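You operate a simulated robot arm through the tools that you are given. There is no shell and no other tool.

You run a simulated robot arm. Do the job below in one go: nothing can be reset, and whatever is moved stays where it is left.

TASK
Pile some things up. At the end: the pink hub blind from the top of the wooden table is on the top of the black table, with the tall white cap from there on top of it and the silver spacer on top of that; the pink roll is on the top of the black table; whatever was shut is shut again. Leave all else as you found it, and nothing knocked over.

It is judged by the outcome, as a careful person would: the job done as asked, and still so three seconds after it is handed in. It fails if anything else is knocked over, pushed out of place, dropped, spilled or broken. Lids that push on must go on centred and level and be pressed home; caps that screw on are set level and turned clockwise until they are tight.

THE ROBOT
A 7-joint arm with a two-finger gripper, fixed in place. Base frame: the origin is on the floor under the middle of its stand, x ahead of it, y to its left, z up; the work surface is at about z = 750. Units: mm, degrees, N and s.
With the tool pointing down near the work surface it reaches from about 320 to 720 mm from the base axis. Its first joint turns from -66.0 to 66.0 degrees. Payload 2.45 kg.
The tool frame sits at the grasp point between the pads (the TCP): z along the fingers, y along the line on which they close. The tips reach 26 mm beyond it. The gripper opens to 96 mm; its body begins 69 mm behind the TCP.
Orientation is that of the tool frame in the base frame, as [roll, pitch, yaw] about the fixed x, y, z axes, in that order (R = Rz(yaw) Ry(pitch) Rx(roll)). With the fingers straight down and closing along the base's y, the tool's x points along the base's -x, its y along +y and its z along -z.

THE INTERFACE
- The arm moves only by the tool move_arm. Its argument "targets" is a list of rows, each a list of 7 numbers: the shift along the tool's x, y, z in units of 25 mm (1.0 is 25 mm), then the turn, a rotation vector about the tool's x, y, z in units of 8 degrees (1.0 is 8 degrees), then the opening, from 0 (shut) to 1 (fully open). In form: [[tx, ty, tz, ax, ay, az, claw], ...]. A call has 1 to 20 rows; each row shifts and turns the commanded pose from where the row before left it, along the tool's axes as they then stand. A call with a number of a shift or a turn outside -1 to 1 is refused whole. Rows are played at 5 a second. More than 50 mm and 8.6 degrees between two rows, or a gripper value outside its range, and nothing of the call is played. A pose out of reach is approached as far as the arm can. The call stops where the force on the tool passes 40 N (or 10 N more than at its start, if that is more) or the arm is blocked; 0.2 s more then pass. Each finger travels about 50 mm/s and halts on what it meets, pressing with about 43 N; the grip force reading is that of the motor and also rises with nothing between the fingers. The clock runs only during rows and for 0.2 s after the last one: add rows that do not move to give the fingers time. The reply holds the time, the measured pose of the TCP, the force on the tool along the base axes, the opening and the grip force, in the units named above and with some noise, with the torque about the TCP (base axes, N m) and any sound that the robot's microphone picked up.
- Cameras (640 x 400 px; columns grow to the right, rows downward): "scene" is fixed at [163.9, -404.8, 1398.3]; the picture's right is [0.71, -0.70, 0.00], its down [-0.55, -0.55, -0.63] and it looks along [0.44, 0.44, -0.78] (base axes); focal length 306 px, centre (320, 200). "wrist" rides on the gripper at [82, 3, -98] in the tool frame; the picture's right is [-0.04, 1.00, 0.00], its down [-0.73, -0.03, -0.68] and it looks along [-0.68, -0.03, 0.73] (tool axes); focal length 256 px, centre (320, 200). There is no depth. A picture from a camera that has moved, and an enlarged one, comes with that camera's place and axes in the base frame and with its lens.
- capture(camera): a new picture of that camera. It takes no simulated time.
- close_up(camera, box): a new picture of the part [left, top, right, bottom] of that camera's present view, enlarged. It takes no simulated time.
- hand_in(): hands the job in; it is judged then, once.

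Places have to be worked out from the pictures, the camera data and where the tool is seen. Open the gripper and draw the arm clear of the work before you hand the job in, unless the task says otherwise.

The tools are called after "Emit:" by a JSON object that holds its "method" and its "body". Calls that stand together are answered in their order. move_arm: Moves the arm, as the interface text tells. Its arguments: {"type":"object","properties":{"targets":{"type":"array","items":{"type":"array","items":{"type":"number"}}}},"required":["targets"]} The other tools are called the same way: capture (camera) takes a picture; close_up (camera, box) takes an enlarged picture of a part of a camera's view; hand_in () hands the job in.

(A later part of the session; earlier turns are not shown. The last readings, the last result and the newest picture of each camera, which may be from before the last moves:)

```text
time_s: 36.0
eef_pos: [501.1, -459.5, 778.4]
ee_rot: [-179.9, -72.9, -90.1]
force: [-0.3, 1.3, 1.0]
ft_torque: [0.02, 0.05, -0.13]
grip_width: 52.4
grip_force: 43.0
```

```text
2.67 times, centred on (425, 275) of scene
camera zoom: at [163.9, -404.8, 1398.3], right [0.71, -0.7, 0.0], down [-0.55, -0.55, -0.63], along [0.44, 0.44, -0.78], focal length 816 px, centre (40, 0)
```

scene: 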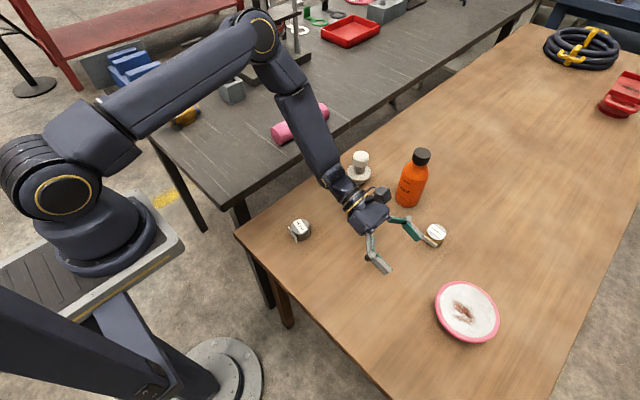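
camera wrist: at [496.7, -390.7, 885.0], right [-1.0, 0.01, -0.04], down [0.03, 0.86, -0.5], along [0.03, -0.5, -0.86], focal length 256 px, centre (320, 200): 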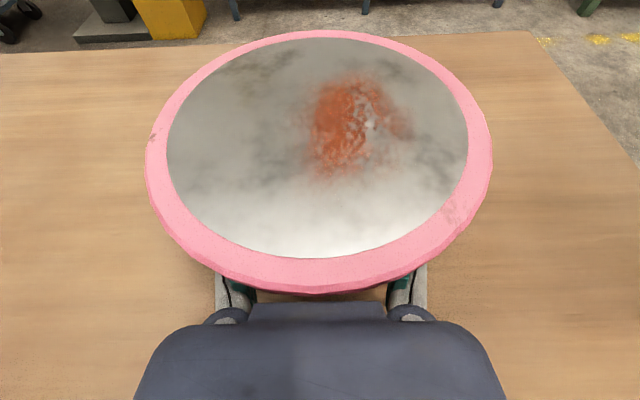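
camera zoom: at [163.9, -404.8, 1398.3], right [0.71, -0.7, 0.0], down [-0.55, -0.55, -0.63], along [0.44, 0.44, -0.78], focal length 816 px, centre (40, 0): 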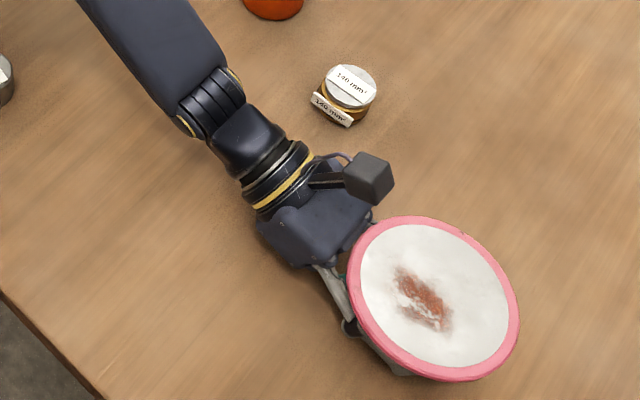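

Hub gripped (52.4 mm, 43 N) and the blind hasn't shifted. I'll lift gently by ~15 mm and check it stays level.

Emit:
{"method": "move_arm", "body": {"targets": [[0.1, 0, -0.03, 0, 0, 0, 0], [0.2, 0, -0.06, 0, 0, 0, 0], [0.27, 0, -0.085, 0, 0, 0, 0], [0, 0, 0, 0, 0, 0, 0], [0, 0, 0, 0, 0, 0, 0]]}}

Emit:
{"method": "capture", "body": {"camera": "wrist"}}

Emit:
{"method": "close_up", "body": {"camera": "scene", "box": [340, 200, 510, 350]}}

```text
time_s: 37.2
eef_pos: [500.1, -459.4, 791.9]
ee_rot: [180.0, -72.9, -89.8]
force: [0.1, 0.5, -9.0]
ft_torque: [-0.02, -0.03, -0.01]
grip_width: 51.8
grip_force: 42.5
```

```text
taken
camera wrist: at [497.0, -390.0, 899.6], right [-1.0, 0.01, -0.04], down [0.03, 0.87, -0.5], along [0.03, -0.5, -0.86], focal length 256 px, centre (320, 200)
```

wrist: 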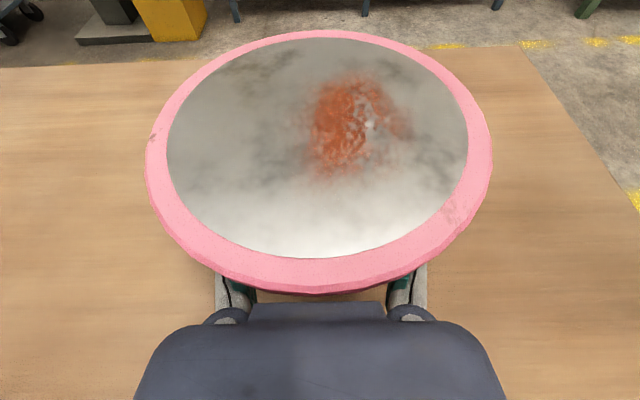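

```text
2.67 times, centred on (425, 275) of scene
camera zoom: at [164.1, -405.0, 1398.2], right [0.71, -0.7, 0.0], down [-0.55, -0.55, -0.63], along [0.44, 0.44, -0.78], focal length 816 px, centre (40, 0)
```

zoom: 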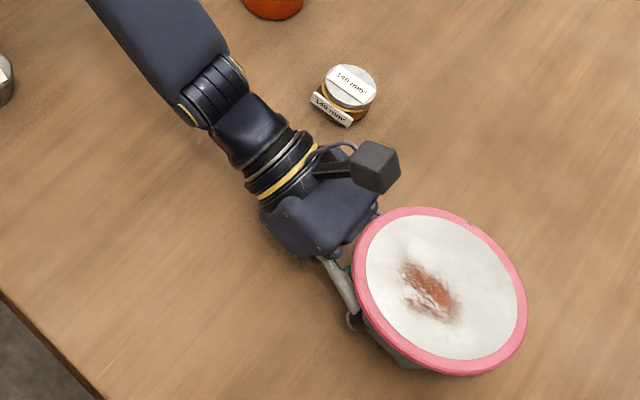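

Held firmly and level, weight ≈9 N. I'll lift it to about z=960 before carrying it across.

Emit:
{"method": "move_arm", "body": {"targets": [[0.4, 0, -0.123, 0, 0, 0, 0], [0.8, 0, -0.246, 0, 0, 0, 0], [0.85, 0, -0.261, 0, 0, 0, 0], [0.85, 0, -0.261, 0, 0, 0, 0], [0.85, 0, -0.261, 0, 0, 0, 0], [0.85, 0, -0.261, 0, 0, 0, 0], [0.85, 0, -0.261, 0, 0, 0, 0], [0.65, 0, -0.2, 0, 0, 0, 0], [0.32, 0, -0.1, 0, 0, 0, 0], [0, 0, 0, 0, 0, 0, 0]]}}

Emit:
{"method": "capture", "body": {"camera": "scene"}}

Emit:
{"method": "capture", "body": {"camera": "wrist"}}

```text
time_s: 39.4
eef_pos: [500.1, -459.8, 960.5]
ee_rot: [179.9, -73.0, -89.8]
force: [0.3, 0.1, -9.1]
ft_torque: [0.0, 0.0, 0.02]
grip_width: 52.1
grip_force: 42.8
```

```text
taken
```

scene: 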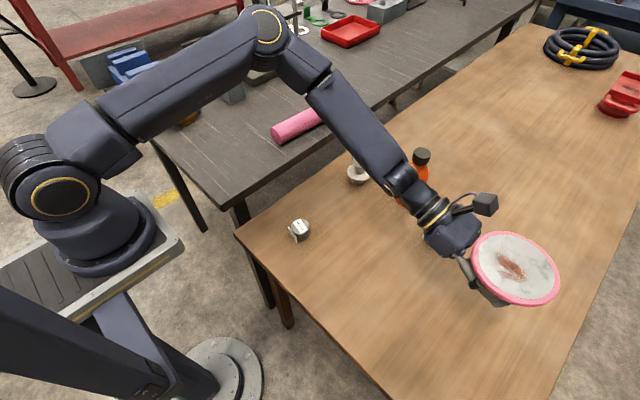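

```text
taken
camera wrist: at [496.5, -390.1, 1067.6], right [-1.0, 0.01, -0.04], down [0.03, 0.87, -0.5], along [0.03, -0.5, -0.86], focal length 256 px, centre (320, 200)
```

wrist: 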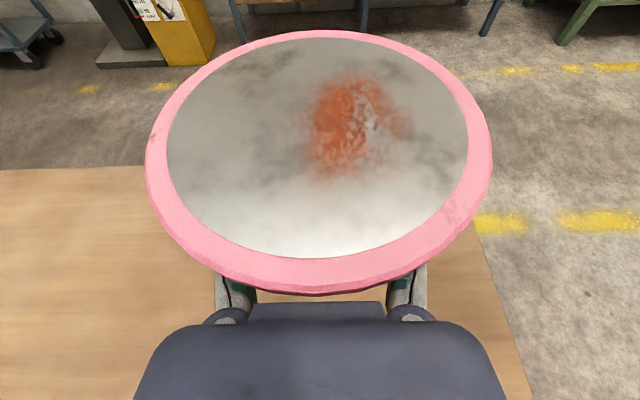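

Blind is level at z≈960. I'll carry it along +y while turning the yaw toward +x, first half.

Emit:
{"method": "move_arm", "body": {"targets": [[-0.294, 0, -0.9558, 0.384, 0, -0.1181, 0], [-0.2935, -0.056, -0.9543, 0.384, 0, -0.1181, 0], [-0.2921, -0.112, -0.9498, 0.384, 0, -0.1181, 0], [-0.2899, -0.1675, -0.9423, 0.384, 0, -0.1181, 0], [-0.2866, -0.2226, -0.9318, 0.384, 0, -0.1181, 0], [-0.2825, -0.2768, -0.9184, 0.384, 0, -0.1181, 0], [-0.2775, -0.3303, -0.9022, 0.384, 0, -0.1181, 0], [-0.2716, -0.3827, -0.8831, 0.384, 0, -0.1181, 0], [-0.2649, -0.4339, -0.8612, 0.384, 0, -0.1181, 0], [-0.2573, -0.4837, -0.8365, 0.384, 0, -0.1181, 0], [0, 0, 0, 0, 0, 0, 0]]}}

Emit:
{"method": "capture", "body": {"camera": "scene"}}

Emit:
{"method": "capture", "body": {"camera": "wrist"}}

```text
time_s: 41.8
eef_pos: [500.1, -211.2, 959.3]
ee_rot: [-179.9, -73.0, -58.0]
force: [-0.2, 0.4, -9.2]
ft_torque: [0.03, -0.02, -0.02]
grip_width: 52.0
grip_force: 42.9
```

```text
taken
```

scene: 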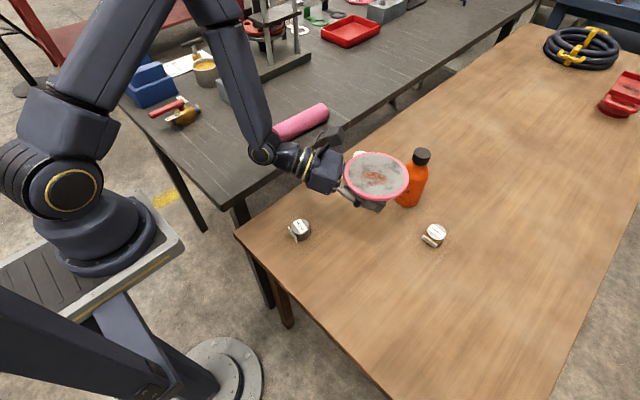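

```text
taken
camera wrist: at [460.5, -151.9, 1066.5], right [-0.85, -0.52, -0.04], down [-0.44, 0.75, -0.5], along [0.29, -0.41, -0.86], focal length 256 px, centre (320, 200)
```

wrist: 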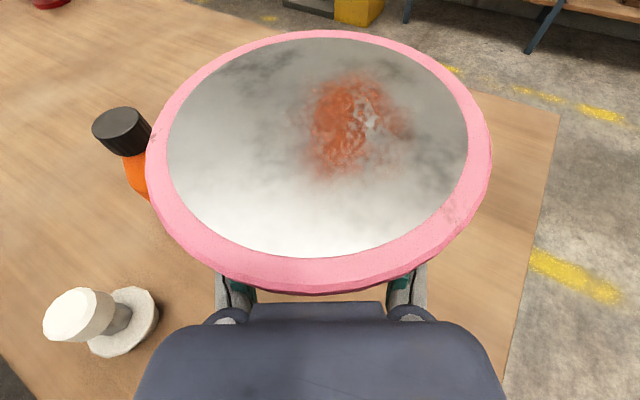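

Tracking exactly. Continuing the carry.

Emit:
{"method": "move_arm", "body": {"targets": [[-0.2489, -0.532, -0.8093, 0.384, 0, -0.1181, 0], [-0.2398, -0.5787, -0.7796, 0.384, 0, -0.1181, 0], [-0.2299, -0.6235, -0.7472, 0.384, 0, -0.1181, 0], [-0.2192, -0.6664, -0.7126, 0.384, 0, -0.1181, 0], [-0.2079, -0.7071, -0.6758, 0.384, 0, -0.1181, 0], [-0.1959, -0.7456, -0.6369, 0.384, 0, -0.1181, 0], [-0.1833, -0.7818, -0.5959, 0.384, 0, -0.1181, 0], [-0.1701, -0.8155, -0.5531, 0.384, 0, -0.1181, 0], [-0.1564, -0.8467, -0.5085, 0.384, 0, -0.1181, 0], [-0.1422, -0.8752, -0.4623, 0.384, 0, -0.1181, 0], [0, 0, 0, 0, 0, 0, 0]]}}

Emit:
{"method": "capture", "body": {"camera": "scene"}}

Emit:
{"method": "capture", "body": {"camera": "wrist"}}

```text
time_s: 44.2
eef_pos: [501.2, 44.0, 959.0]
ee_rot: [-179.8, -72.9, -25.8]
force: [0.0, -0.8, -10.0]
ft_torque: [-0.01, 0.0, 0.03]
grip_width: 52.0
grip_force: 42.8
```

```text
taken
```

scene: 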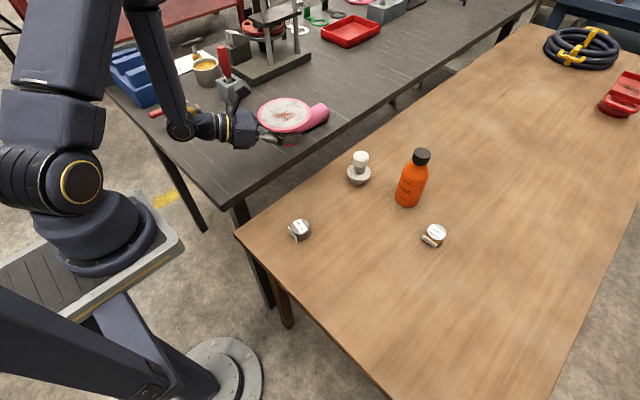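

```text
taken
camera wrist: at [436.7, 70.8, 1066.3], right [-0.44, -0.9, -0.04], down [-0.77, 0.4, -0.5], along [0.46, -0.19, -0.86], focal length 256 px, centre (320, 200)
```

wrist: 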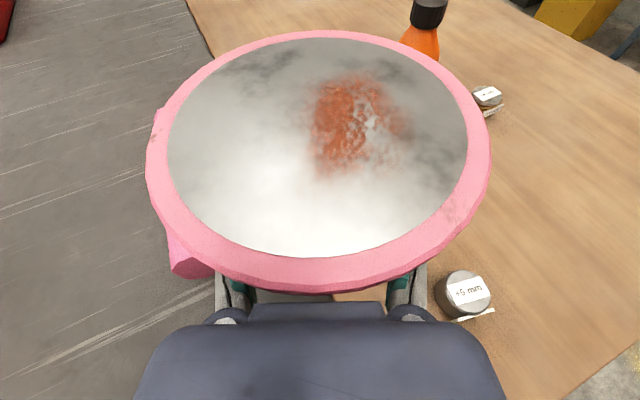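

Still level and steady. Final part of the carry to about (501,244).

Emit:
{"method": "move_arm", "body": {"targets": [[-0.1276, -0.901, -0.4147, 0.384, 0, -0.1181, 0], [-0.1125, -0.9239, -0.3658, 0.384, 0, -0.1181, 0], [-0.0971, -0.9439, -0.3157, 0.384, 0, -0.1181, 0], [-0.0814, -0.9609, -0.2646, 0.384, 0, -0.1181, 0], [-0.0654, -0.9749, -0.2128, 0.384, 0, -0.1181, 0], [-0.0492, -0.9859, -0.1601, 0.384, 0, -0.1181, 0], [-0.0329, -0.9937, -0.107, 0.384, 0, -0.1181, 0], [-0.0165, -0.85, -0.0535, 0.384, 0, -0.1181, 0], [0, 0, 0, 0, 0, 0, 0]]}}

Emit:
{"method": "capture", "body": {"camera": "scene"}}

Emit:
{"method": "capture", "body": {"camera": "wrist"}}

```text
time_s: 46.2
eef_pos: [501.2, 238.7, 958.2]
ee_rot: [-179.8, -72.9, -0.3]
force: [0.3, -0.3, -8.4]
ft_torque: [0.02, 0.01, -0.02]
grip_width: 52.1
grip_force: 42.5
```

```text
taken
```

scene: 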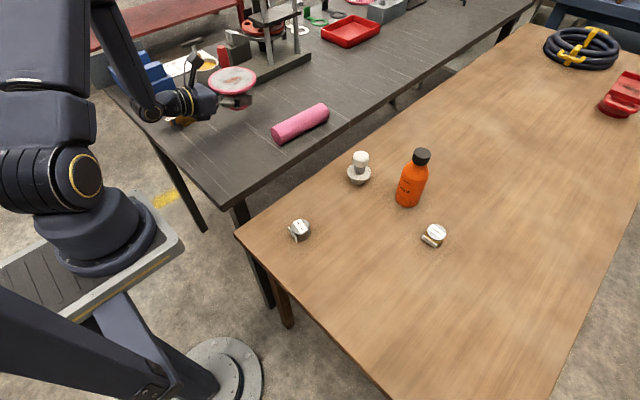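

```text
taken
camera wrist: at [431.7, 235.8, 1065.9], right [-0.01, -1.0, -0.04], down [-0.86, 0.03, -0.5], along [0.5, 0.03, -0.86], focal length 256 px, centre (320, 200)
```

wrist: 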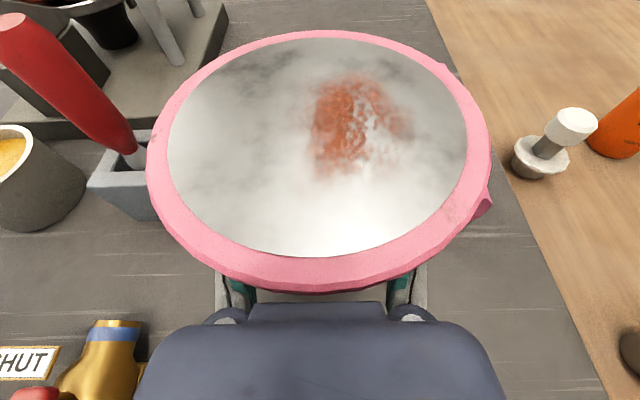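

Positioned over the free area at (501,239). I'll lower to z≈892 and then feel for the table.

Emit:
{"method": "move_arm", "body": {"targets": [[-0.5, 0, 0.154, 0, 0, 0, 0], [-0.8, 0, 0.246, 0, 0, 0, 0], [-0.7, 0, 0.215, 0, 0, 0, 0], [-0.4, 0, 0.123, 0, 0, 0, 0], [-0.13, 0, 0.04, 0, 0, 0, 0], [0, 0, 0, 0, 0, 0, 0]]}}

Emit:
{"method": "close_up", "body": {"camera": "scene", "box": [130, 40, 340, 160]}}

```text
time_s: 47.6
eef_pos: [500.5, 236.2, 892.8]
ee_rot: [-179.7, -73.0, -0.3]
force: [0.4, -0.1, -9.2]
ft_torque: [0.01, 0.0, -0.02]
grip_width: 52.3
grip_force: 42.7
```

```text
3.05 times, centred on (235, 100) of scene
camera zoom: at [164.1, -404.8, 1398.3], right [0.71, -0.7, 0.0], down [-0.55, -0.55, -0.62], along [0.44, 0.44, -0.78], focal length 933 px, centre (579, 505)
```

zoom: 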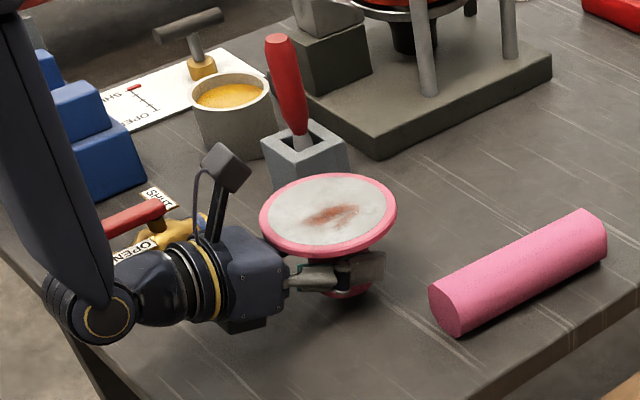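

About 12 mm left to go. I'll descend 1 mm per row and watch the force.

Emit:
{"method": "move_arm", "body": {"targets": [[-0.038, 0, 0.0118, 0, 0, 0, 0], [-0.038, 0, 0.0118, 0, 0, 0, 0], [-0.038, 0, 0.0118, 0, 0, 0, 0], [-0.038, 0, 0.0118, 0, 0, 0, 0], [-0.038, 0, 0.0118, 0, 0, 0, 0], [-0.038, 0, 0.0118, 0, 0, 0, 0], [-0.038, 0, 0.0118, 0, 0, 0, 0], [-0.038, 0, 0.0118, 0, 0, 0, 0], [-0.038, 0, 0.0118, 0, 0, 0, 0], [-0.038, 0, 0.0118, 0, 0, 0, 0], [0, 0, 0, 0, 0, 0, 0]]}}

```text
time_s: 50.0
eef_pos: [501.5, 238.2, 884.8]
ee_rot: [-179.9, -72.9, -0.3]
force: [0.0, 0.0, -9.5]
ft_torque: [0.01, -0.02, 0.0]
grip_width: 51.9
grip_force: 42.5
```

No contact yet (still −9.5 N). Continue down a few more millimetres.

Emit:
{"method": "move_arm", "body": {"targets": [[-0.038, 0, 0.0118, 0, 0, 0, 0], [-0.038, 0, 0.0118, 0, 0, 0, 0], [0, 0, 0, 0, 0, 0, 0]]}}

```text
time_s: 50.8
eef_pos: [500.5, 237.8, 882.3]
ee_rot: [-179.8, -72.9, -0.3]
force: [0.3, 0.7, -8.9]
ft_torque: [0.04, -0.01, 0.01]
grip_width: 52.0
grip_force: 42.8
```

Still no contact. Another 1.5 mm in half-millimetre rows.

Emit:
{"method": "move_arm", "body": {"targets": [[-0.019, 0, 0.006, 0, 0, 0, 0], [-0.019, 0, 0.006, 0, 0, 0, 0], [-0.019, 0, 0.006, 0, 0, 0, 0], [0, 0, 0, 0, 0, 0, 0]]}}

```text
time_s: 51.8
eef_pos: [500.8, 238.1, 881.0]
ee_rot: [-179.7, -73.0, -0.1]
force: [0.5, -0.2, -9.0]
ft_torque: [-0.02, 0.02, -0.02]
grip_width: 51.9
grip_force: 42.8
```

Emit:
{"method": "move_arm", "body": {"targets": [[-0.019, 0, 0.006, 0, 0, 0, 0], [-0.019, 0, 0.006, 0, 0, 0, 0], [0, 0, 0, 0, 0, 0, 0]]}}

```text
time_s: 52.6
eef_pos: [500.9, 235.6, 879.5]
ee_rot: [-179.7, -72.9, -0.3]
force: [-0.1, 0.2, -9.6]
ft_torque: [0.01, 0.02, 0.01]
grip_width: 51.9
grip_force: 42.5
```

Force is still −9.6 N at z≈880, so the blind hangs just above the top. Two more half-millimetre steps.

Emit:
{"method": "move_arm", "body": {"targets": [[-0.019, 0, 0.006, 0, 0, 0, 0], [-0.019, 0, 0.006, 0, 0, 0, 0], [0, 0, 0, 0, 0, 0, 0]]}}

Emit:
{"method": "close_up", "body": {"camera": "scene", "box": [160, 60, 300, 150]}}

```text
time_s: 53.4
eef_pos: [500.3, 236.9, 880.0]
ee_rot: [-179.8, -73.0, -0.2]
force: [-0.1, 0.5, -9.4]
ft_torque: [0.01, 0.03, 0.02]
grip_width: 51.9
grip_force: 42.8
```

```text
4.44 times, centred on (230, 105) of scene
camera zoom: at [164.1, -404.8, 1398.3], right [0.71, -0.7, 0.0], down [-0.55, -0.55, -0.62], along [0.44, 0.44, -0.78], focal length 1360 px, centre (720, 622)
```

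zoom: 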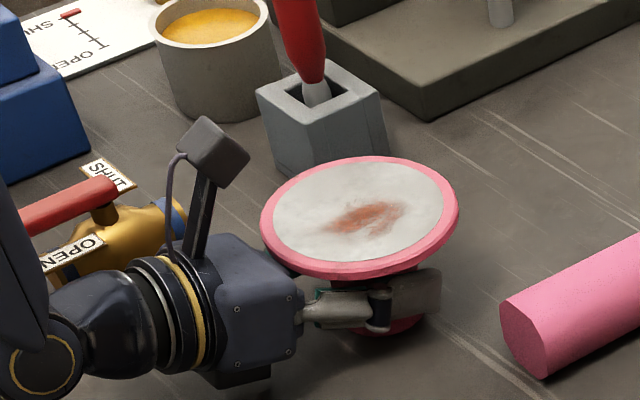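

Still hanging by its full weight; measured z noise is about ±1.5 mm. I'll continue with half-millimetre steps, three at a time.

Emit:
{"method": "move_arm", "body": {"targets": [[-0.019, 0, 0.006, 0, 0, 0, 0], [-0.019, 0, 0.006, 0, 0, 0, 0], [0, 0, 0, 0, 0, 0, 0], [0, 0, 0, 0, 0, 0, 0]]}}

```text
time_s: 54.4
eef_pos: [500.4, 237.8, 879.4]
ee_rot: [-179.8, -73.1, -0.3]
force: [-0.2, -0.2, -9.3]
ft_torque: [-0.01, 0.02, 0.0]
grip_width: 52.1
grip_force: 43.6
```

Force unchanged at −9.3 N; I go down another millimetre.

Emit:
{"method": "move_arm", "body": {"targets": [[-0.019, 0, 0.006, 0, 0, 0, 0], [-0.019, 0, 0.006, 0, 0, 0, 0], [0, 0, 0, 0, 0, 0, 0], [0, 0, 0, 0, 0, 0, 0]]}}

```text
time_s: 55.4
eef_pos: [501.7, 236.6, 878.8]
ee_rot: [-179.6, -73.2, -0.4]
force: [-6.9, -4.1, 19.2]
ft_torque: [-0.28, 0.96, 0.03]
grip_width: 52.2
grip_force: 42.9
```

Contact: the force went to +19 N. I'll back off ~0.4 mm so the blind just rests on the table.

Emit:
{"method": "move_arm", "body": {"targets": [[0.015, 0, -0.005, 0, 0, 0, 0], [0, 0, 0, 0, 0, 0, 0]]}}

```text
time_s: 56.0
eef_pos: [501.5, 236.8, 878.4]
ee_rot: [-179.5, -73.1, -0.6]
force: [3.9, -2.0, 12.8]
ft_torque: [-0.18, 0.48, 0.05]
grip_width: 52.1
grip_force: 43.1
```

Still 12.8 N of push; ease up another ~0.4 mm.

Emit:
{"method": "move_arm", "body": {"targets": [[0.017, 0, -0.005, 0, 0, 0, 0], [0, 0, 0, 0, 0, 0, 0]]}}

```text
time_s: 56.6
eef_pos: [501.0, 237.5, 879.3]
ee_rot: [-179.5, -73.2, -0.4]
force: [8.4, -0.9, 12.2]
ft_torque: [-0.13, 0.3, 0.05]
grip_width: 52.0
grip_force: 43.0
```

Some residual preload remains; another small ease upward.

Emit:
{"method": "move_arm", "body": {"targets": [[0.019, 0, -0.006, 0, 0, 0, 0], [0, 0, 0, 0, 0, 0, 0]]}}

```text
time_s: 57.2
eef_pos: [501.3, 235.9, 878.3]
ee_rot: [-179.8, -73.0, -0.3]
force: [7.2, 0.4, 6.4]
ft_torque: [0.04, -0.17, -0.01]
grip_width: 51.9
grip_force: 42.9
```

Force is down to ~6 N. One more tiny ease, then release in slow steps.

Emit:
{"method": "move_arm", "body": {"targets": [[0.01, 0, -0.003, 0, 0, 0, 0], [0, 0, 0, 0, 0, 0, 0]]}}

Emit:
{"method": "capture", "body": {"camera": "wrist"}}

Emit:
{"method": "close_up", "body": {"camera": "scene", "box": [160, 60, 300, 150]}}

```text
time_s: 57.8
eef_pos: [500.0, 237.6, 878.8]
ee_rot: [-179.7, -73.0, -0.3]
force: [3.1, 2.8, 5.9]
ft_torque: [0.0, -0.02, -0.05]
grip_width: 52.3
grip_force: 42.7
```

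```text
taken
camera wrist: at [430.3, 233.9, 985.3], right [-0.01, -1.0, -0.04], down [-0.86, 0.03, -0.5], along [0.5, 0.03, -0.86], focal length 256 px, centre (320, 200)
```

wrist: 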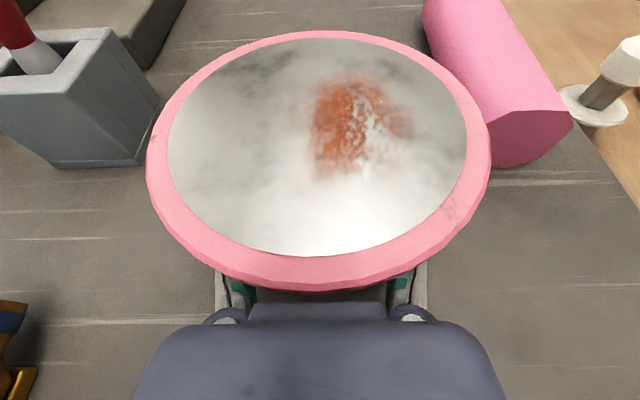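

```text
4.44 times, centred on (230, 105) of scene
camera zoom: at [163.9, -404.8, 1398.3], right [0.71, -0.7, 0.0], down [-0.55, -0.55, -0.63], along [0.44, 0.44, -0.78], focal length 1360 px, centre (720, 622)
```

zoom: 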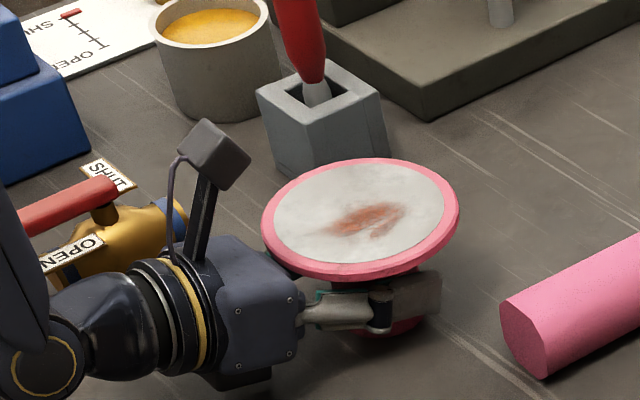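

The blind stands on the black table. I'll open the fingers gradually.

Emit:
{"method": "move_arm", "body": {"targets": [[0, 0, 0, 0, 0, 0, 0.56], [0, 0, 0, 0, 0, 0, 0.6], [0, 0, 0, 0, 0, 0, 0.7], [0, 0, 0, 0, 0, 0, 0.8], [0, 0, 0, 0, 0, 0, 0.9], [0, 0, 0, 0, 0, 0, 1], [0, 0, 0, 0, 0, 0, 1]]}}

Emit:
{"method": "capture", "body": {"camera": "wrist"}}

Emit:
{"method": "close_up", "body": {"camera": "scene", "box": [160, 60, 300, 150]}}

```text
time_s: 59.4
eef_pos: [500.5, 236.7, 878.6]
ee_rot: [-179.7, -73.0, -0.3]
force: [-0.2, 0.4, 0.6]
ft_torque: [0.0, 0.0, 0.0]
grip_width: 96.0
grip_force: 0.0
```

```text
taken
camera wrist: at [430.4, 233.6, 985.3], right [-0.01, -1.0, -0.04], down [-0.86, 0.03, -0.5], along [0.5, 0.03, -0.86], focal length 256 px, centre (320, 200)
```

wrist: 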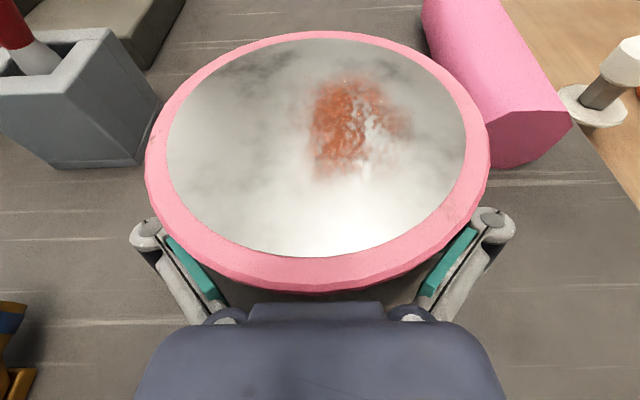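

```text
4.44 times, centred on (230, 105) of scene
camera zoom: at [163.9, -404.8, 1398.3], right [0.71, -0.7, 0.0], down [-0.55, -0.55, -0.63], along [0.44, 0.44, -0.78], focal length 1360 px, centre (720, 622)
```

zoom: 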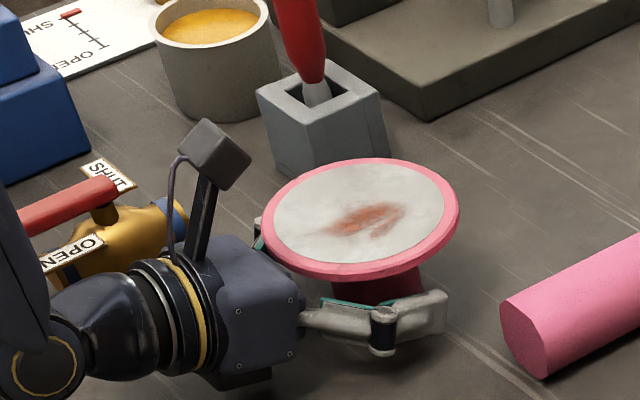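

Released cleanly and the blind is standing. I'll back straight out along −x by ~96 mm.

Emit:
{"method": "move_arm", "body": {"targets": [[-0.14, 0, -0.459, 0, 0, 0, 1], [-0.28, 0, -0.918, 0, 0, 0, 1], [-0.28, 0, -0.918, 0, 0, 0, 1], [-0.28, 0, -0.918, 0, 0, 0, 1], [-0.14, 0, -0.459, 0, 0, 0, 1], [0, 0, 0, 0, 0, 0, 1]]}}

Emit:
{"method": "capture", "body": {"camera": "wrist"}}

Emit:
{"method": "capture", "body": {"camera": "scene"}}

```text
time_s: 60.8
eef_pos: [404.2, 234.4, 878.3]
ee_rot: [-179.8, -73.0, -0.3]
force: [0.3, -0.3, -0.2]
ft_torque: [-0.01, 0.02, -0.01]
grip_width: 95.8
grip_force: 0.0
```

```text
taken
camera wrist: at [334.4, 232.5, 985.1], right [-0.01, -1.0, -0.04], down [-0.86, 0.03, -0.5], along [0.5, 0.03, -0.86], focal length 256 px, centre (320, 200)
```

wrist: 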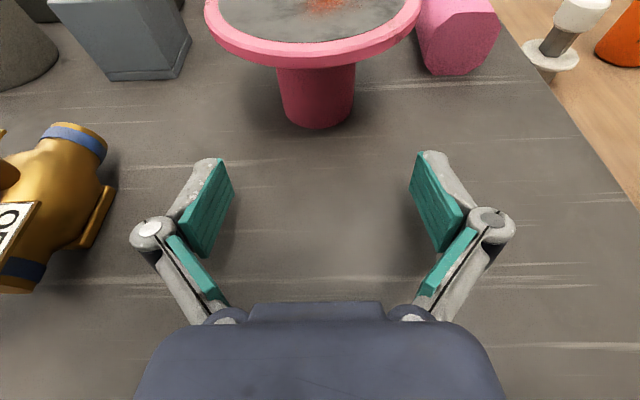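

```text
taken
```

scene: 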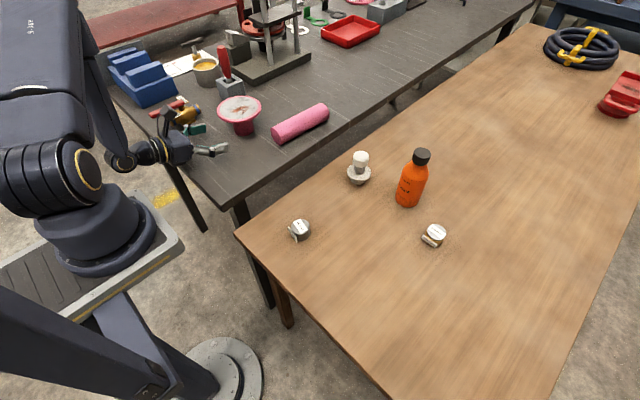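

The blind stands upright at about (500,238). I'll rise vertically, then bring the tool back to vertical.

Emit:
{"method": "move_arm", "body": {"targets": [[0.5, 0, -0.153, 0, 0, 0, 1], [0.95, 0, -0.29, 0, 0, 0, 1], [0.95, 0, -0.29, 0, 0, 0, 1], [0.95, 0, -0.29, 0, 0, 0, 1], [0.95, 0, -0.29, 0, 0, 0, 1], [0.95, 0, -0.29, 0, 0, 0, 1], [0.95, 0, -0.29, 0, 0, 0, 1], [0, 0, 0, 0, -0.9125, 0, 1], [0, 0, 0, 0, -0.9125, 0, 1], [0, 0, 0, 0, -0.9125, 0, 1], [0, 0, 0, 0, -0.9125, 0, 1], [0, 0, 0, 0, -0.9125, 0, 1], [0, 0, 0, 0, -0.9125, 0, 1], [0, 0, 0, 0, -0.9125, 0, 1], [0, 0, 0, 0, -0.9125, 0, 1], [0, 0, 0, 0, -0.9125, 0, 1], [0, 0, 0, 0, -0.9125, 0, 1], [0, 0, 0, 0, 0, 0, 1]]}}

Emit:
{"method": "capture", "body": {"camera": "scene"}}

Emit:
{"method": "capture", "body": {"camera": "wrist"}}

```text
time_s: 64.6
eef_pos: [404.0, 236.5, 1042.0]
ee_rot: [-179.9, 0.0, 0.0]
force: [0.6, 0.2, 0.0]
ft_torque: [0.0, 0.01, -0.03]
grip_width: 96.0
grip_force: 0.0
```

```text
taken
```

scene: 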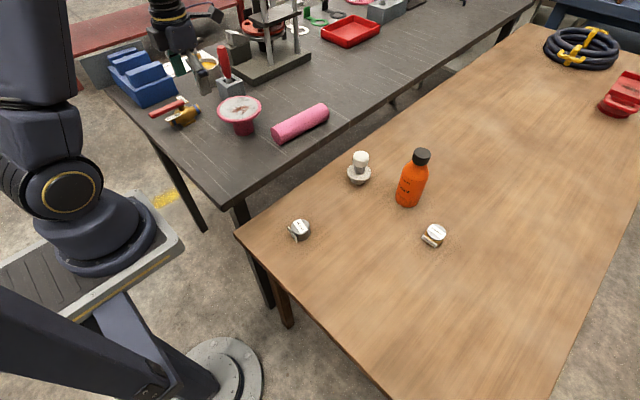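

```text
taken
camera wrist: at [486.3, 233.8, 1139.0], right [-0.04, -1.0, 0.0], down [-0.73, 0.03, 0.68], along [-0.68, 0.03, -0.73], focal length 256 px, centre (320, 200)
```

wrist: 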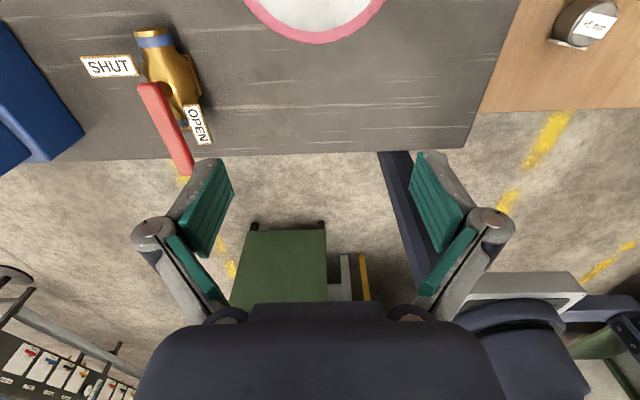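

Tool vertical again with yaw 0. I'll unwind the wrist back toward yaw 180 in place.

Emit:
{"method": "move_arm", "body": {"targets": [[0, 0, 0, 0, 0, 0.9, 1], [0, 0, 0, 0, 0, 0.9, 1], [0, 0, 0, 0, 0, 0.9, 1], [0, 0, 0, 0, 0, 0.9, 1], [0, 0, 0, 0, 0, 0.9, 1], [0, 0, 0, 0, 0, 0.9, 1], [0, 0, 0, 0, 0, 0.9, 1], [0, 0, 0, 0, 0, 0.9, 1], [0, 0, 0, 0, 0, 0.9, 1], [0, 0, 0, 0, 0, 0.9, 1], [0, 0, 0, 0, 0, 0.9, 1], [0, 0, 0, 0, 0, 0.9, 1], [0, 0, 0, 0, 0, 0.9, 1], [0, 0, 0, 0, 0, 0.9, 1], [0, 0, 0, 0, 0, 0.9, 1], [0, 0, 0, 0, 0, 0.9, 1], [0, 0, 0, 0, 0, 0.9, 1], [0, 0, 0, 0, 0, 0.9, 1], [0, 0, 0, 0, 0, 0.9, 1], [0, 0, 0, 0, 0, 0.9, 1]]}}

Emit:
{"method": "move_arm", "body": {"targets": [[0, 0, 0, 0, 0, 0.9, 1], [0, 0, 0, 0, 0, 0.9, 1], [0, 0, 0, 0, 0, 0.9, 1], [0, 0, 0, 0, 0, 0.9, 1], [0, 0, 0, 0, 0, 0.9, 1], [0, 0, 0, 0, 0, 0, 1]]}}

Emit:
{"method": "capture", "body": {"camera": "wrist"}}

Emit:
{"method": "capture", "body": {"camera": "scene"}}

```text
time_s: 68.8
eef_pos: [403.6, 236.4, 1040.9]
ee_rot: [179.9, 0.0, -144.2]
force: [0.4, 0.2, -0.1]
ft_torque: [-0.01, 0.01, 0.0]
grip_width: 95.8
grip_force: 0.1
```

```text
time_s: 70.2
eef_pos: [403.4, 237.4, 1041.4]
ee_rot: [179.9, 0.0, 179.7]
force: [0.7, -0.9, 0.4]
ft_torque: [0.0, 0.0, -0.03]
grip_width: 95.8
grip_force: 0.1
```

```text
taken
camera wrist: at [322.7, 240.4, 1139.3], right [0.04, 1.0, 0.0], down [0.73, -0.03, 0.68], along [0.68, -0.03, -0.73], focal length 256 px, centre (320, 200)
```

wrist: 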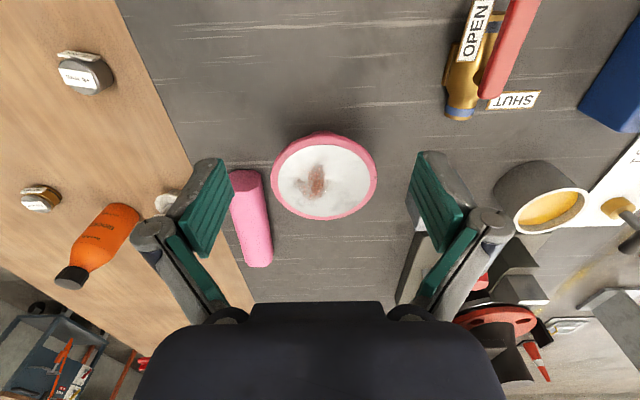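

```text
taken
```

scene: 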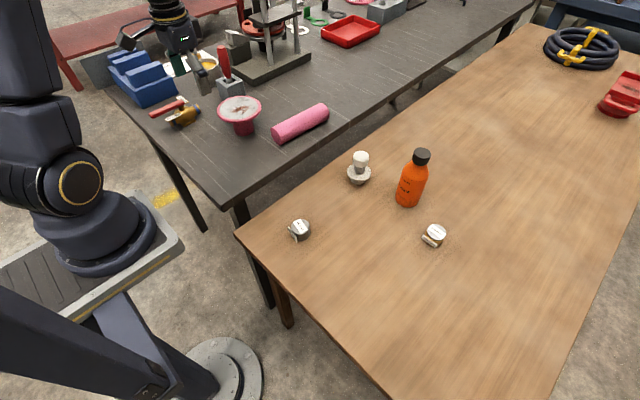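

I'll now move to a stand-off in front of the white cap, about (600,-58,950), to view it closely.

Emit:
{"method": "move_arm", "body": {"targets": [[-0.655, -0.983, 0, 0, 0, 0, 1], [-0.655, -0.983, 0, 0, 0, 0, 1], [-0.655, -0.983, 0, 0, 0, 0, 1], [-0.655, -0.983, 0, 0, 0, 0, 1], [-0.655, -0.983, 0, 0, 0, 0, 1], [-0.655, -0.983, 0, 0, 0, 0, 1], [-0.655, -0.983, 0, 0, 0, 0, 1], [-0.655, -0.983, 0, 0, 0, 0, 1], [-0.655, -0.983, 0, 0, 0, 0, 1], [-0.655, -0.983, 0, 0, 0, 0, 1], [-0.655, -0.983, 0, 0, 0, 0, 1], [-0.655, -0.983, 0, 0, 0, 0, 1], [0, 0, 0.9, 0, 0, 0, 1], [0, 0, 0.9, 0, 0, 0, 1], [0, 0, 0.9, 0, 0, 0, 1], [0, 0, 0.9, 0, 0, 0, 1], [0, 0, 0, 0, 0, 0, 1]]}}

Emit:
{"method": "capture", "body": {"camera": "wrist"}}

Emit:
{"method": "capture", "body": {"camera": "scene"}}

```text
time_s: 73.8
eef_pos: [598.7, -60.8, 950.2]
ee_rot: [179.9, 0.0, -179.9]
force: [0.4, -0.5, 0.5]
ft_torque: [-0.01, 0.03, 0.01]
grip_width: 95.9
grip_force: 0.0
```

```text
taken
camera wrist: at [517.8, -57.0, 1049.1], right [0.04, 1.0, 0.0], down [0.73, -0.03, 0.68], along [0.68, -0.03, -0.73], focal length 256 px, centre (320, 200)
```

wrist: 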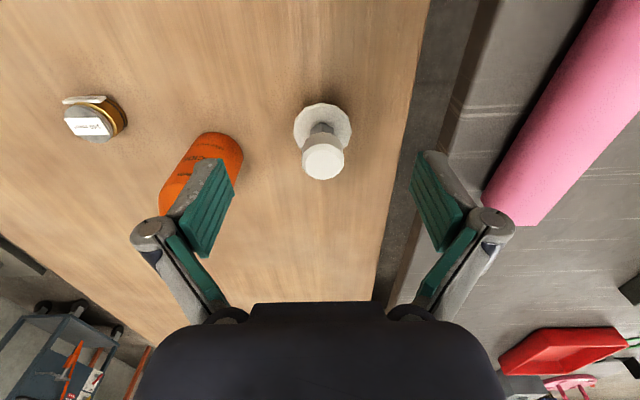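

```text
taken
```

scene: 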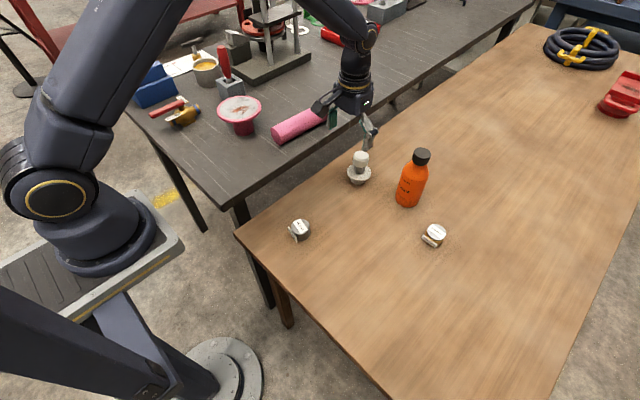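

Emit:
{"method": "close_up", "body": {"camera": "wrist", "box": [280, 90, 370, 190]}}

Emit:
{"method": "close_up", "body": {"camera": "scene", "box": [320, 130, 400, 200]}}

```text
4.00 times, centred on (325, 140) of wrist
camera zoom: at [517.8, -57.0, 1049.1], right [0.04, 1.0, 0.0], down [0.73, -0.03, 0.68], along [0.68, -0.03, -0.73], focal length 1024 px, centre (300, 440)
```

zoom: 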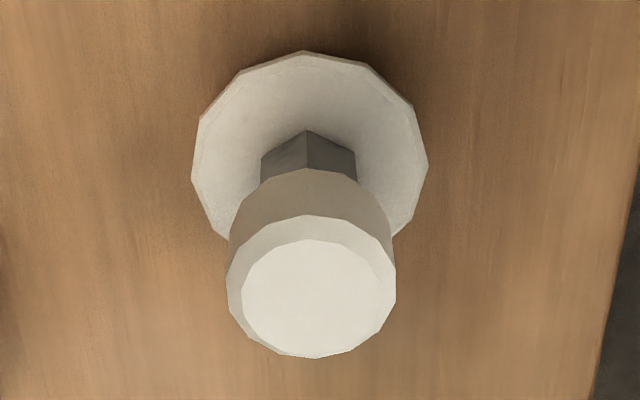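

```text
5.71 times, centred on (360, 165) of scene
camera zoom: at [163.9, -404.8, 1398.3], right [0.71, -0.7, 0.0], down [-0.55, -0.55, -0.63], along [0.44, 0.44, -0.78], focal length 1749 px, centre (91, 400)
```

zoom: 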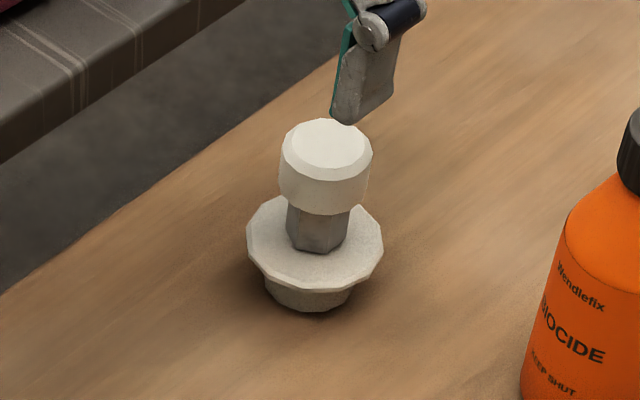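

The cap is roughly at (660,-61): knob ≈41 mm wide spanning z≈815–845, hex stem below, flange ≈68 mm. I'll move closer, just above the knob with a narrower opening, and check alignment.

Emit:
{"method": "move_arm", "body": {"targets": [[-0.46, 0, 0.65, 0, 0, 0, 1], [-0.46, 0, 0.65, 0, 0, 0, 1], [-0.46, 0, 0.65, 0, 0, 0, 0.9], [-0.46, 0, 0.65, 0, 0, 0, 0.85], [0, 0, 0, 0, 0, 0, 0.8], [0, 0, 0, 0, 0, 0, 0.8]]}}

Emit:
{"method": "capture", "body": {"camera": "wrist"}}

Emit:
{"method": "close_up", "body": {"camera": "scene", "box": [300, 70, 440, 210]}}

```text
time_s: 75.2
eef_pos: [647.4, -58.9, 884.7]
ee_rot: [179.9, 0.1, 179.8]
force: [0.4, -0.3, 0.1]
ft_torque: [-0.01, 0.01, -0.02]
grip_width: 76.8
grip_force: 0.0
```

```text
taken
camera wrist: at [565.6, -55.4, 983.4], right [0.04, 1.0, 0.0], down [0.73, -0.03, 0.68], along [0.68, -0.03, -0.73], focal length 256 px, centre (320, 200)
```

wrist: 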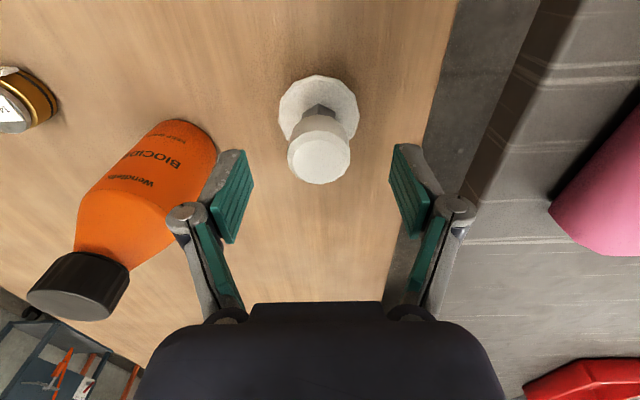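

```text
2.86 times, centred on (370, 140) of scene
camera zoom: at [163.9, -404.8, 1398.3], right [0.71, -0.7, 0.0], down [-0.55, -0.55, -0.63], along [0.44, 0.44, -0.78], focal length 874 px, centre (177, 371)
```

zoom: 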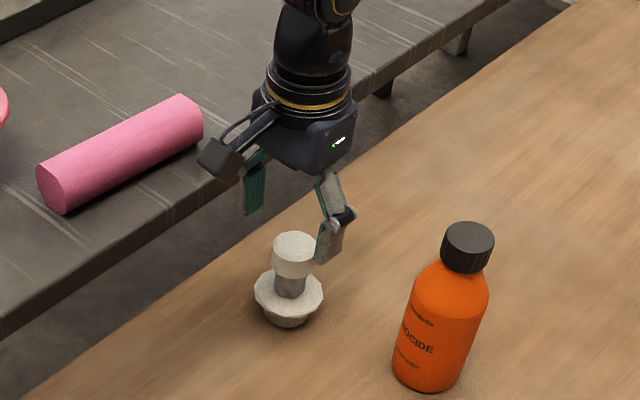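

Aligned: knob axis is ≈13 mm further in x and 2 mm in −y. I'll shift, descend to z≈830 around the knob, and look once more before closing.

Emit:
{"method": "move_arm", "body": {"targets": [[-0.53, -0.08, 0, 0, 0, 0, 0.8], [0, 0, 0.6, 0, 0, 0, 0.8], [0, 0, 0.6, 0, 0, 0, 0.8], [0, 0, 0.6, 0, 0, 0, 0.8], [0, 0, 0.38, 0, 0, 0, 0.8], [0, 0, 0, 0, 0, 0, 0.8]]}}

Emit:
{"method": "capture", "body": {"camera": "wrist"}}

Emit:
{"method": "close_up", "body": {"camera": "scene", "box": [310, 90, 430, 210]}}

```text
time_s: 76.6
eef_pos: [661.0, -59.5, 830.2]
ee_rot: [179.8, 0.0, 179.9]
force: [0.2, 0.1, 1.0]
ft_torque: [-0.01, 0.03, -0.03]
grip_width: 76.6
grip_force: 0.1
```

```text
taken
camera wrist: at [578.6, -56.4, 928.5], right [0.04, 1.0, 0.0], down [0.73, -0.03, 0.68], along [0.68, -0.03, -0.73], focal length 256 px, centre (320, 200)
```

wrist: 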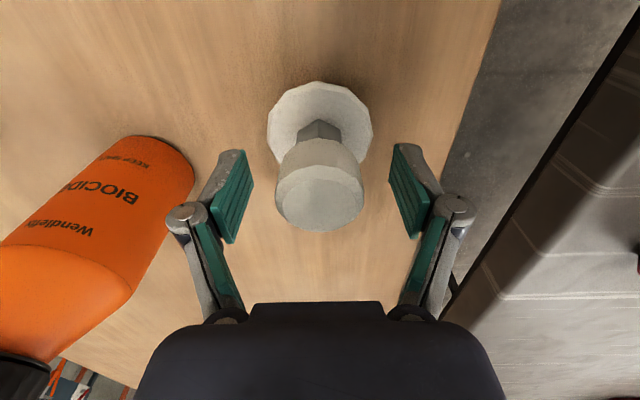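

```text
3.33 times, centred on (370, 150) of scene
camera zoom: at [163.9, -404.8, 1398.3], right [0.71, -0.7, 0.0], down [-0.55, -0.55, -0.63], along [0.44, 0.44, -0.78], focal length 1020 px, centre (153, 367)
```

zoom: 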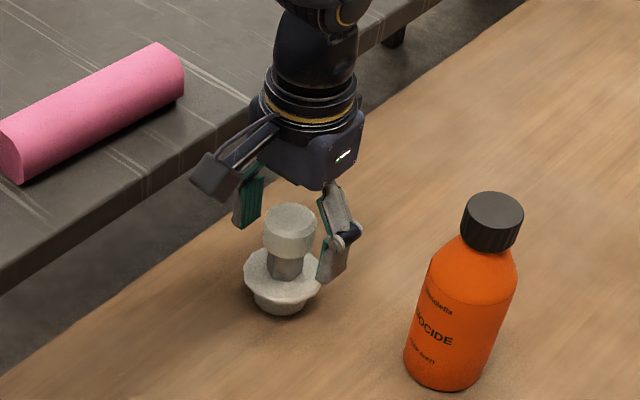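

The knob is centred between the pads. Closing on it now.

Emit:
{"method": "move_arm", "body": {"targets": [[0, 0, 0, 0, 0, 0, 0.6], [0, 0, 0, 0, 0, 0, 0.5], [0, 0, 0, 0, 0, 0, 0.4], [0, 0, 0, 0, 0, 0, 0.2], [0, 0, 0, 0, 0, 0, 0], [0, 0, 0, 0, 0, 0, 0], [0, 0, 0, 0, 0, 0, 0]]}}

Emit:
{"method": "capture", "body": {"camera": "wrist"}}

Emit:
{"method": "close_up", "body": {"camera": "scene", "box": [310, 90, 430, 210]}}

```text
time_s: 78.2
eef_pos: [660.3, -60.7, 829.7]
ee_rot: [179.8, 0.0, 179.8]
force: [-0.5, -0.9, 2.2]
ft_torque: [-0.04, 0.05, -0.03]
grip_width: 40.3
grip_force: 43.2
```

```text
taken
camera wrist: at [578.6, -56.6, 928.8], right [0.04, 1.0, 0.0], down [0.73, -0.03, 0.68], along [0.68, -0.03, -0.73], focal length 256 px, centre (320, 200)
```

wrist: 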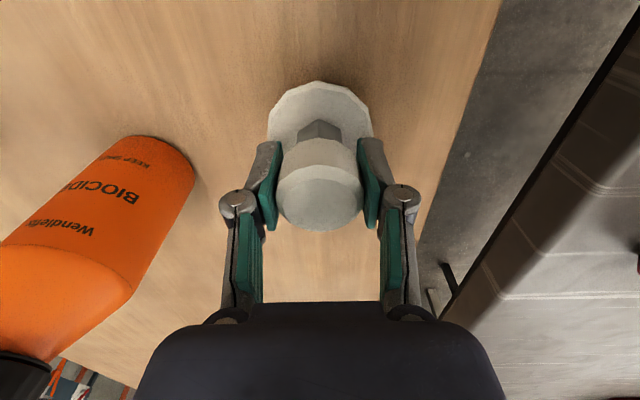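

```text
3.33 times, centred on (370, 150) of scene
camera zoom: at [163.9, -404.9, 1398.3], right [0.71, -0.7, 0.0], down [-0.55, -0.55, -0.63], along [0.44, 0.44, -0.78], focal length 1020 px, centre (153, 367)
```

zoom: 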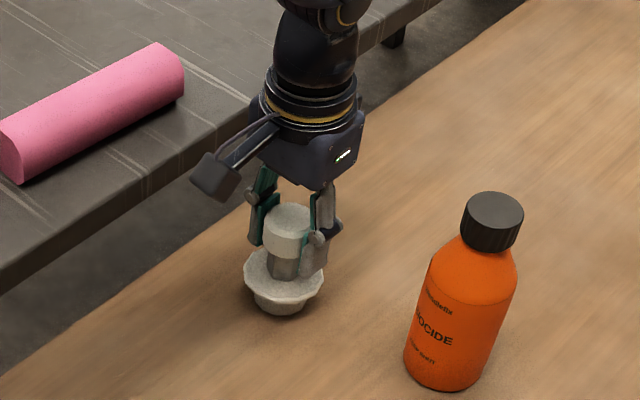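

Knob held at 40.3 mm. Lifting gently first.

Emit:
{"method": "move_arm", "body": {"targets": [[0, 0, -0.15, 0, 0, 0, 0], [0, 0, -0.3, 0, 0, 0, 0], [0, 0, -0.45, 0, 0, 0, 0], [0, 0, 0, 0, 0, 0, 0], [0, 0, 0, 0, 0, 0, 0]]}}

Emit:
{"method": "capture", "body": {"camera": "wrist"}}

Emit:
{"method": "close_up", "body": {"camera": "scene", "box": [310, 90, 430, 210]}}

```text
time_s: 79.4
eef_pos: [661.1, -61.0, 852.6]
ee_rot: [179.9, 0.0, 179.9]
force: [0.8, 0.4, -5.1]
ft_torque: [-0.01, -0.01, 0.0]
grip_width: 40.2
grip_force: 42.6
```

```text
taken
camera wrist: at [579.1, -58.5, 951.4], right [0.04, 1.0, 0.0], down [0.73, -0.03, 0.68], along [0.68, -0.03, -0.73], focal length 256 px, centre (320, 200)
```

wrist: 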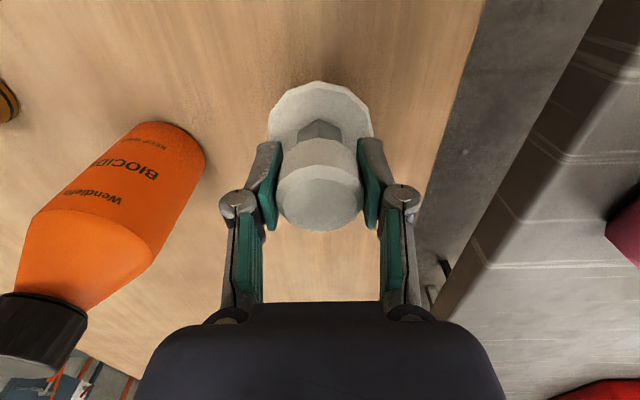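

```text
3.33 times, centred on (370, 150) of scene
camera zoom: at [164.0, -404.8, 1398.3], right [0.71, -0.7, 0.0], down [-0.55, -0.55, -0.63], along [0.44, 0.44, -0.78], focal length 1020 px, centre (153, 367)
```

zoom: 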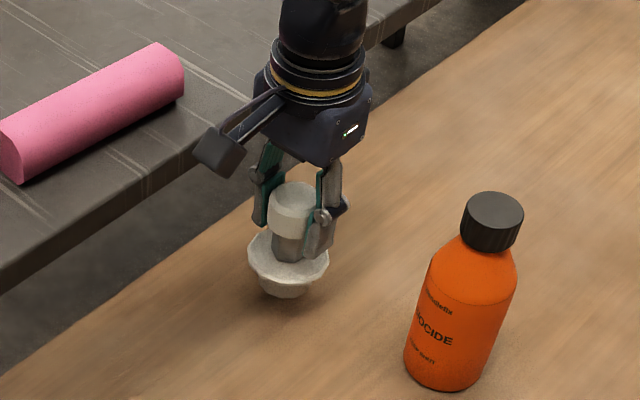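

Held straight, weight ≈5 N. Lift to z≈1060 and carry over the black table.

Emit:
{"method": "move_arm", "body": {"targets": [[0, 0, -0.6, 0, 0, 0, 0], [0, 0, -1, 0, 0, 0, 0], [0, 0, -1, 0, 0, 0, 0], [0, 0, -1, 0, 0, 0, 0], [0, 0, -1, 0, 0, 0, 0], [0, 0, -1, 0, 0, 0, 0], [0, 0, -1, 0, 0, 0, 0], [0, 0, -1, 0, 0, 0, 0], [0, 0, -0.7, 0, 0, 0, 0], [0.3, 0.5, 0, 0, 0, 0, 0], [0.5, 0.95, 0, 0, 0, 0, 0], [0.5, 0.95, 0, 0, 0, 0, 0], [0.5, 0.95, 0, 0, 0, 0, 0], [0.5, 0.95, 0, 0, 0, 0, 0], [0.5, 0.95, 0, 0, 0, 0, 0], [0.5, 0.95, 0, 0, 0, 0, 0], [0.5, 0.95, 0, 0, 0, 0, 0], [0.5, 0.95, 0, 0, 0, 0, 0], [0.5, 0.95, 0, 0, 0, 0, 0], [0.3, 0.5, 0, 0, 0, 0, 0]]}}

Emit:
{"method": "capture", "body": {"camera": "wrist"}}

Emit:
{"method": "capture", "body": {"camera": "scene"}}

```text
time_s: 83.6
eef_pos: [533.4, 176.7, 1062.6]
ee_rot: [179.9, -0.1, 179.9]
force: [0.6, 0.4, -5.0]
ft_torque: [0.02, 0.01, 0.0]
grip_width: 40.5
grip_force: 42.8
```

```text
taken
camera wrist: at [452.2, 180.6, 1161.3], right [0.04, 1.0, 0.0], down [0.73, -0.03, 0.68], along [0.68, -0.03, -0.73], focal length 256 px, centre (320, 200)
```

wrist: 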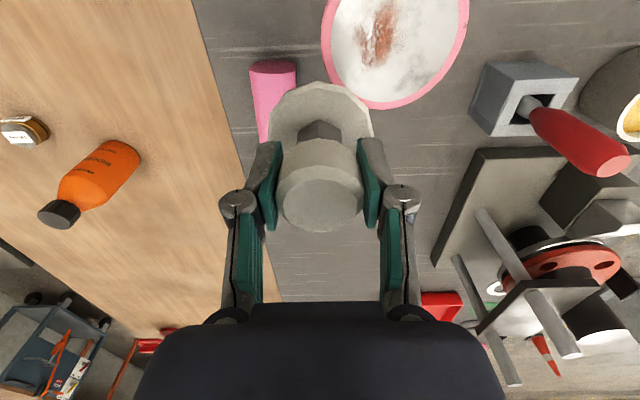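

```text
taken
```

scene: 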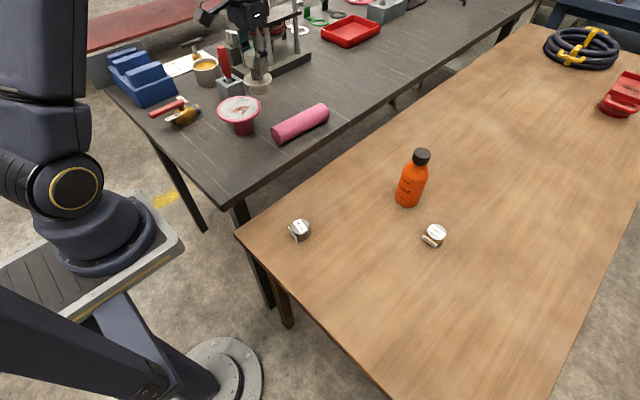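

The disc centre computes to ≈(500.5,237). I'll centre the cap over it and lower to z≈1014, leaving ~12 mm.

Emit:
{"method": "move_arm", "body": {"targets": [[0.44, 0.8, 0, 0, 0, 0, 0], [0.44, 0.8, 0, 0, 0, 0, 0], [0.42, 0.82, 0, 0, 0, 0, 0], [0, 0, 0.4, 0, 0, 0, 0], [0, 0, 0.8, 0, 0, 0, 0], [0, 0, 0.5, 0, 0, 0, 0], [0, 0, 0.24, 0, 0, 0, 0], [0, 0, 0, 0, 0, 0, 0], [0, 0, 0, 0, 0, 0, 0]]}}

Emit:
{"method": "capture", "body": {"camera": "wrist"}}

Emit:
{"method": "close_up", "body": {"camera": "scene", "box": [180, 30, 320, 150]}}

```text
time_s: 85.6
eef_pos: [499.9, 240.3, 1012.7]
ee_rot: [179.9, 0.0, 179.9]
force: [-0.6, 0.4, -5.2]
ft_torque: [0.04, 0.01, 0.03]
grip_width: 40.2
grip_force: 42.2
```

```text
taken
camera wrist: at [419.1, 243.3, 1111.4], right [0.04, 1.0, 0.0], down [0.73, -0.03, 0.68], along [0.68, -0.03, -0.73], focal length 256 px, centre (320, 200)
```

wrist: 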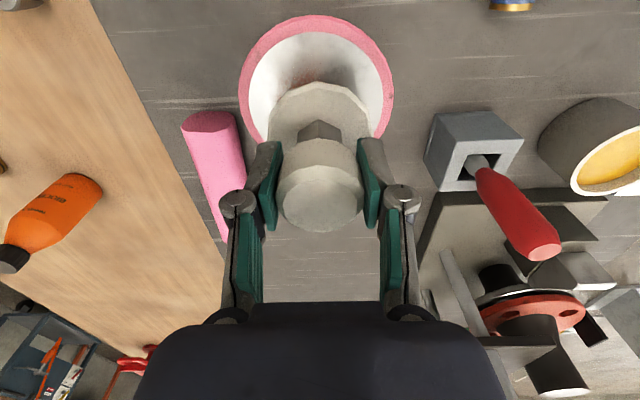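

```text
3.33 times, centred on (250, 90) of scene
camera zoom: at [164.0, -404.8, 1398.3], right [0.71, -0.7, 0.0], down [-0.55, -0.55, -0.63], along [0.44, 0.44, -0.78], focal length 1020 px, centre (553, 567)
```

zoom: 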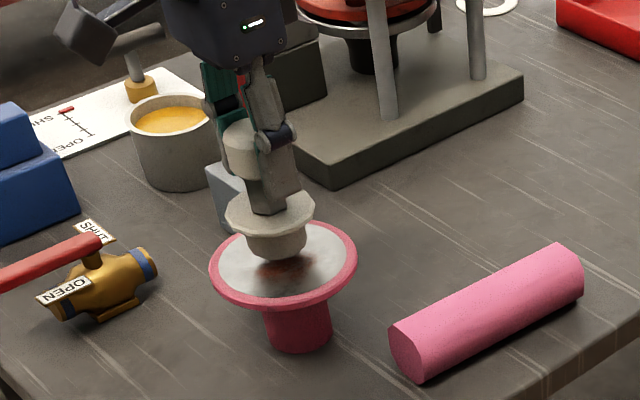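

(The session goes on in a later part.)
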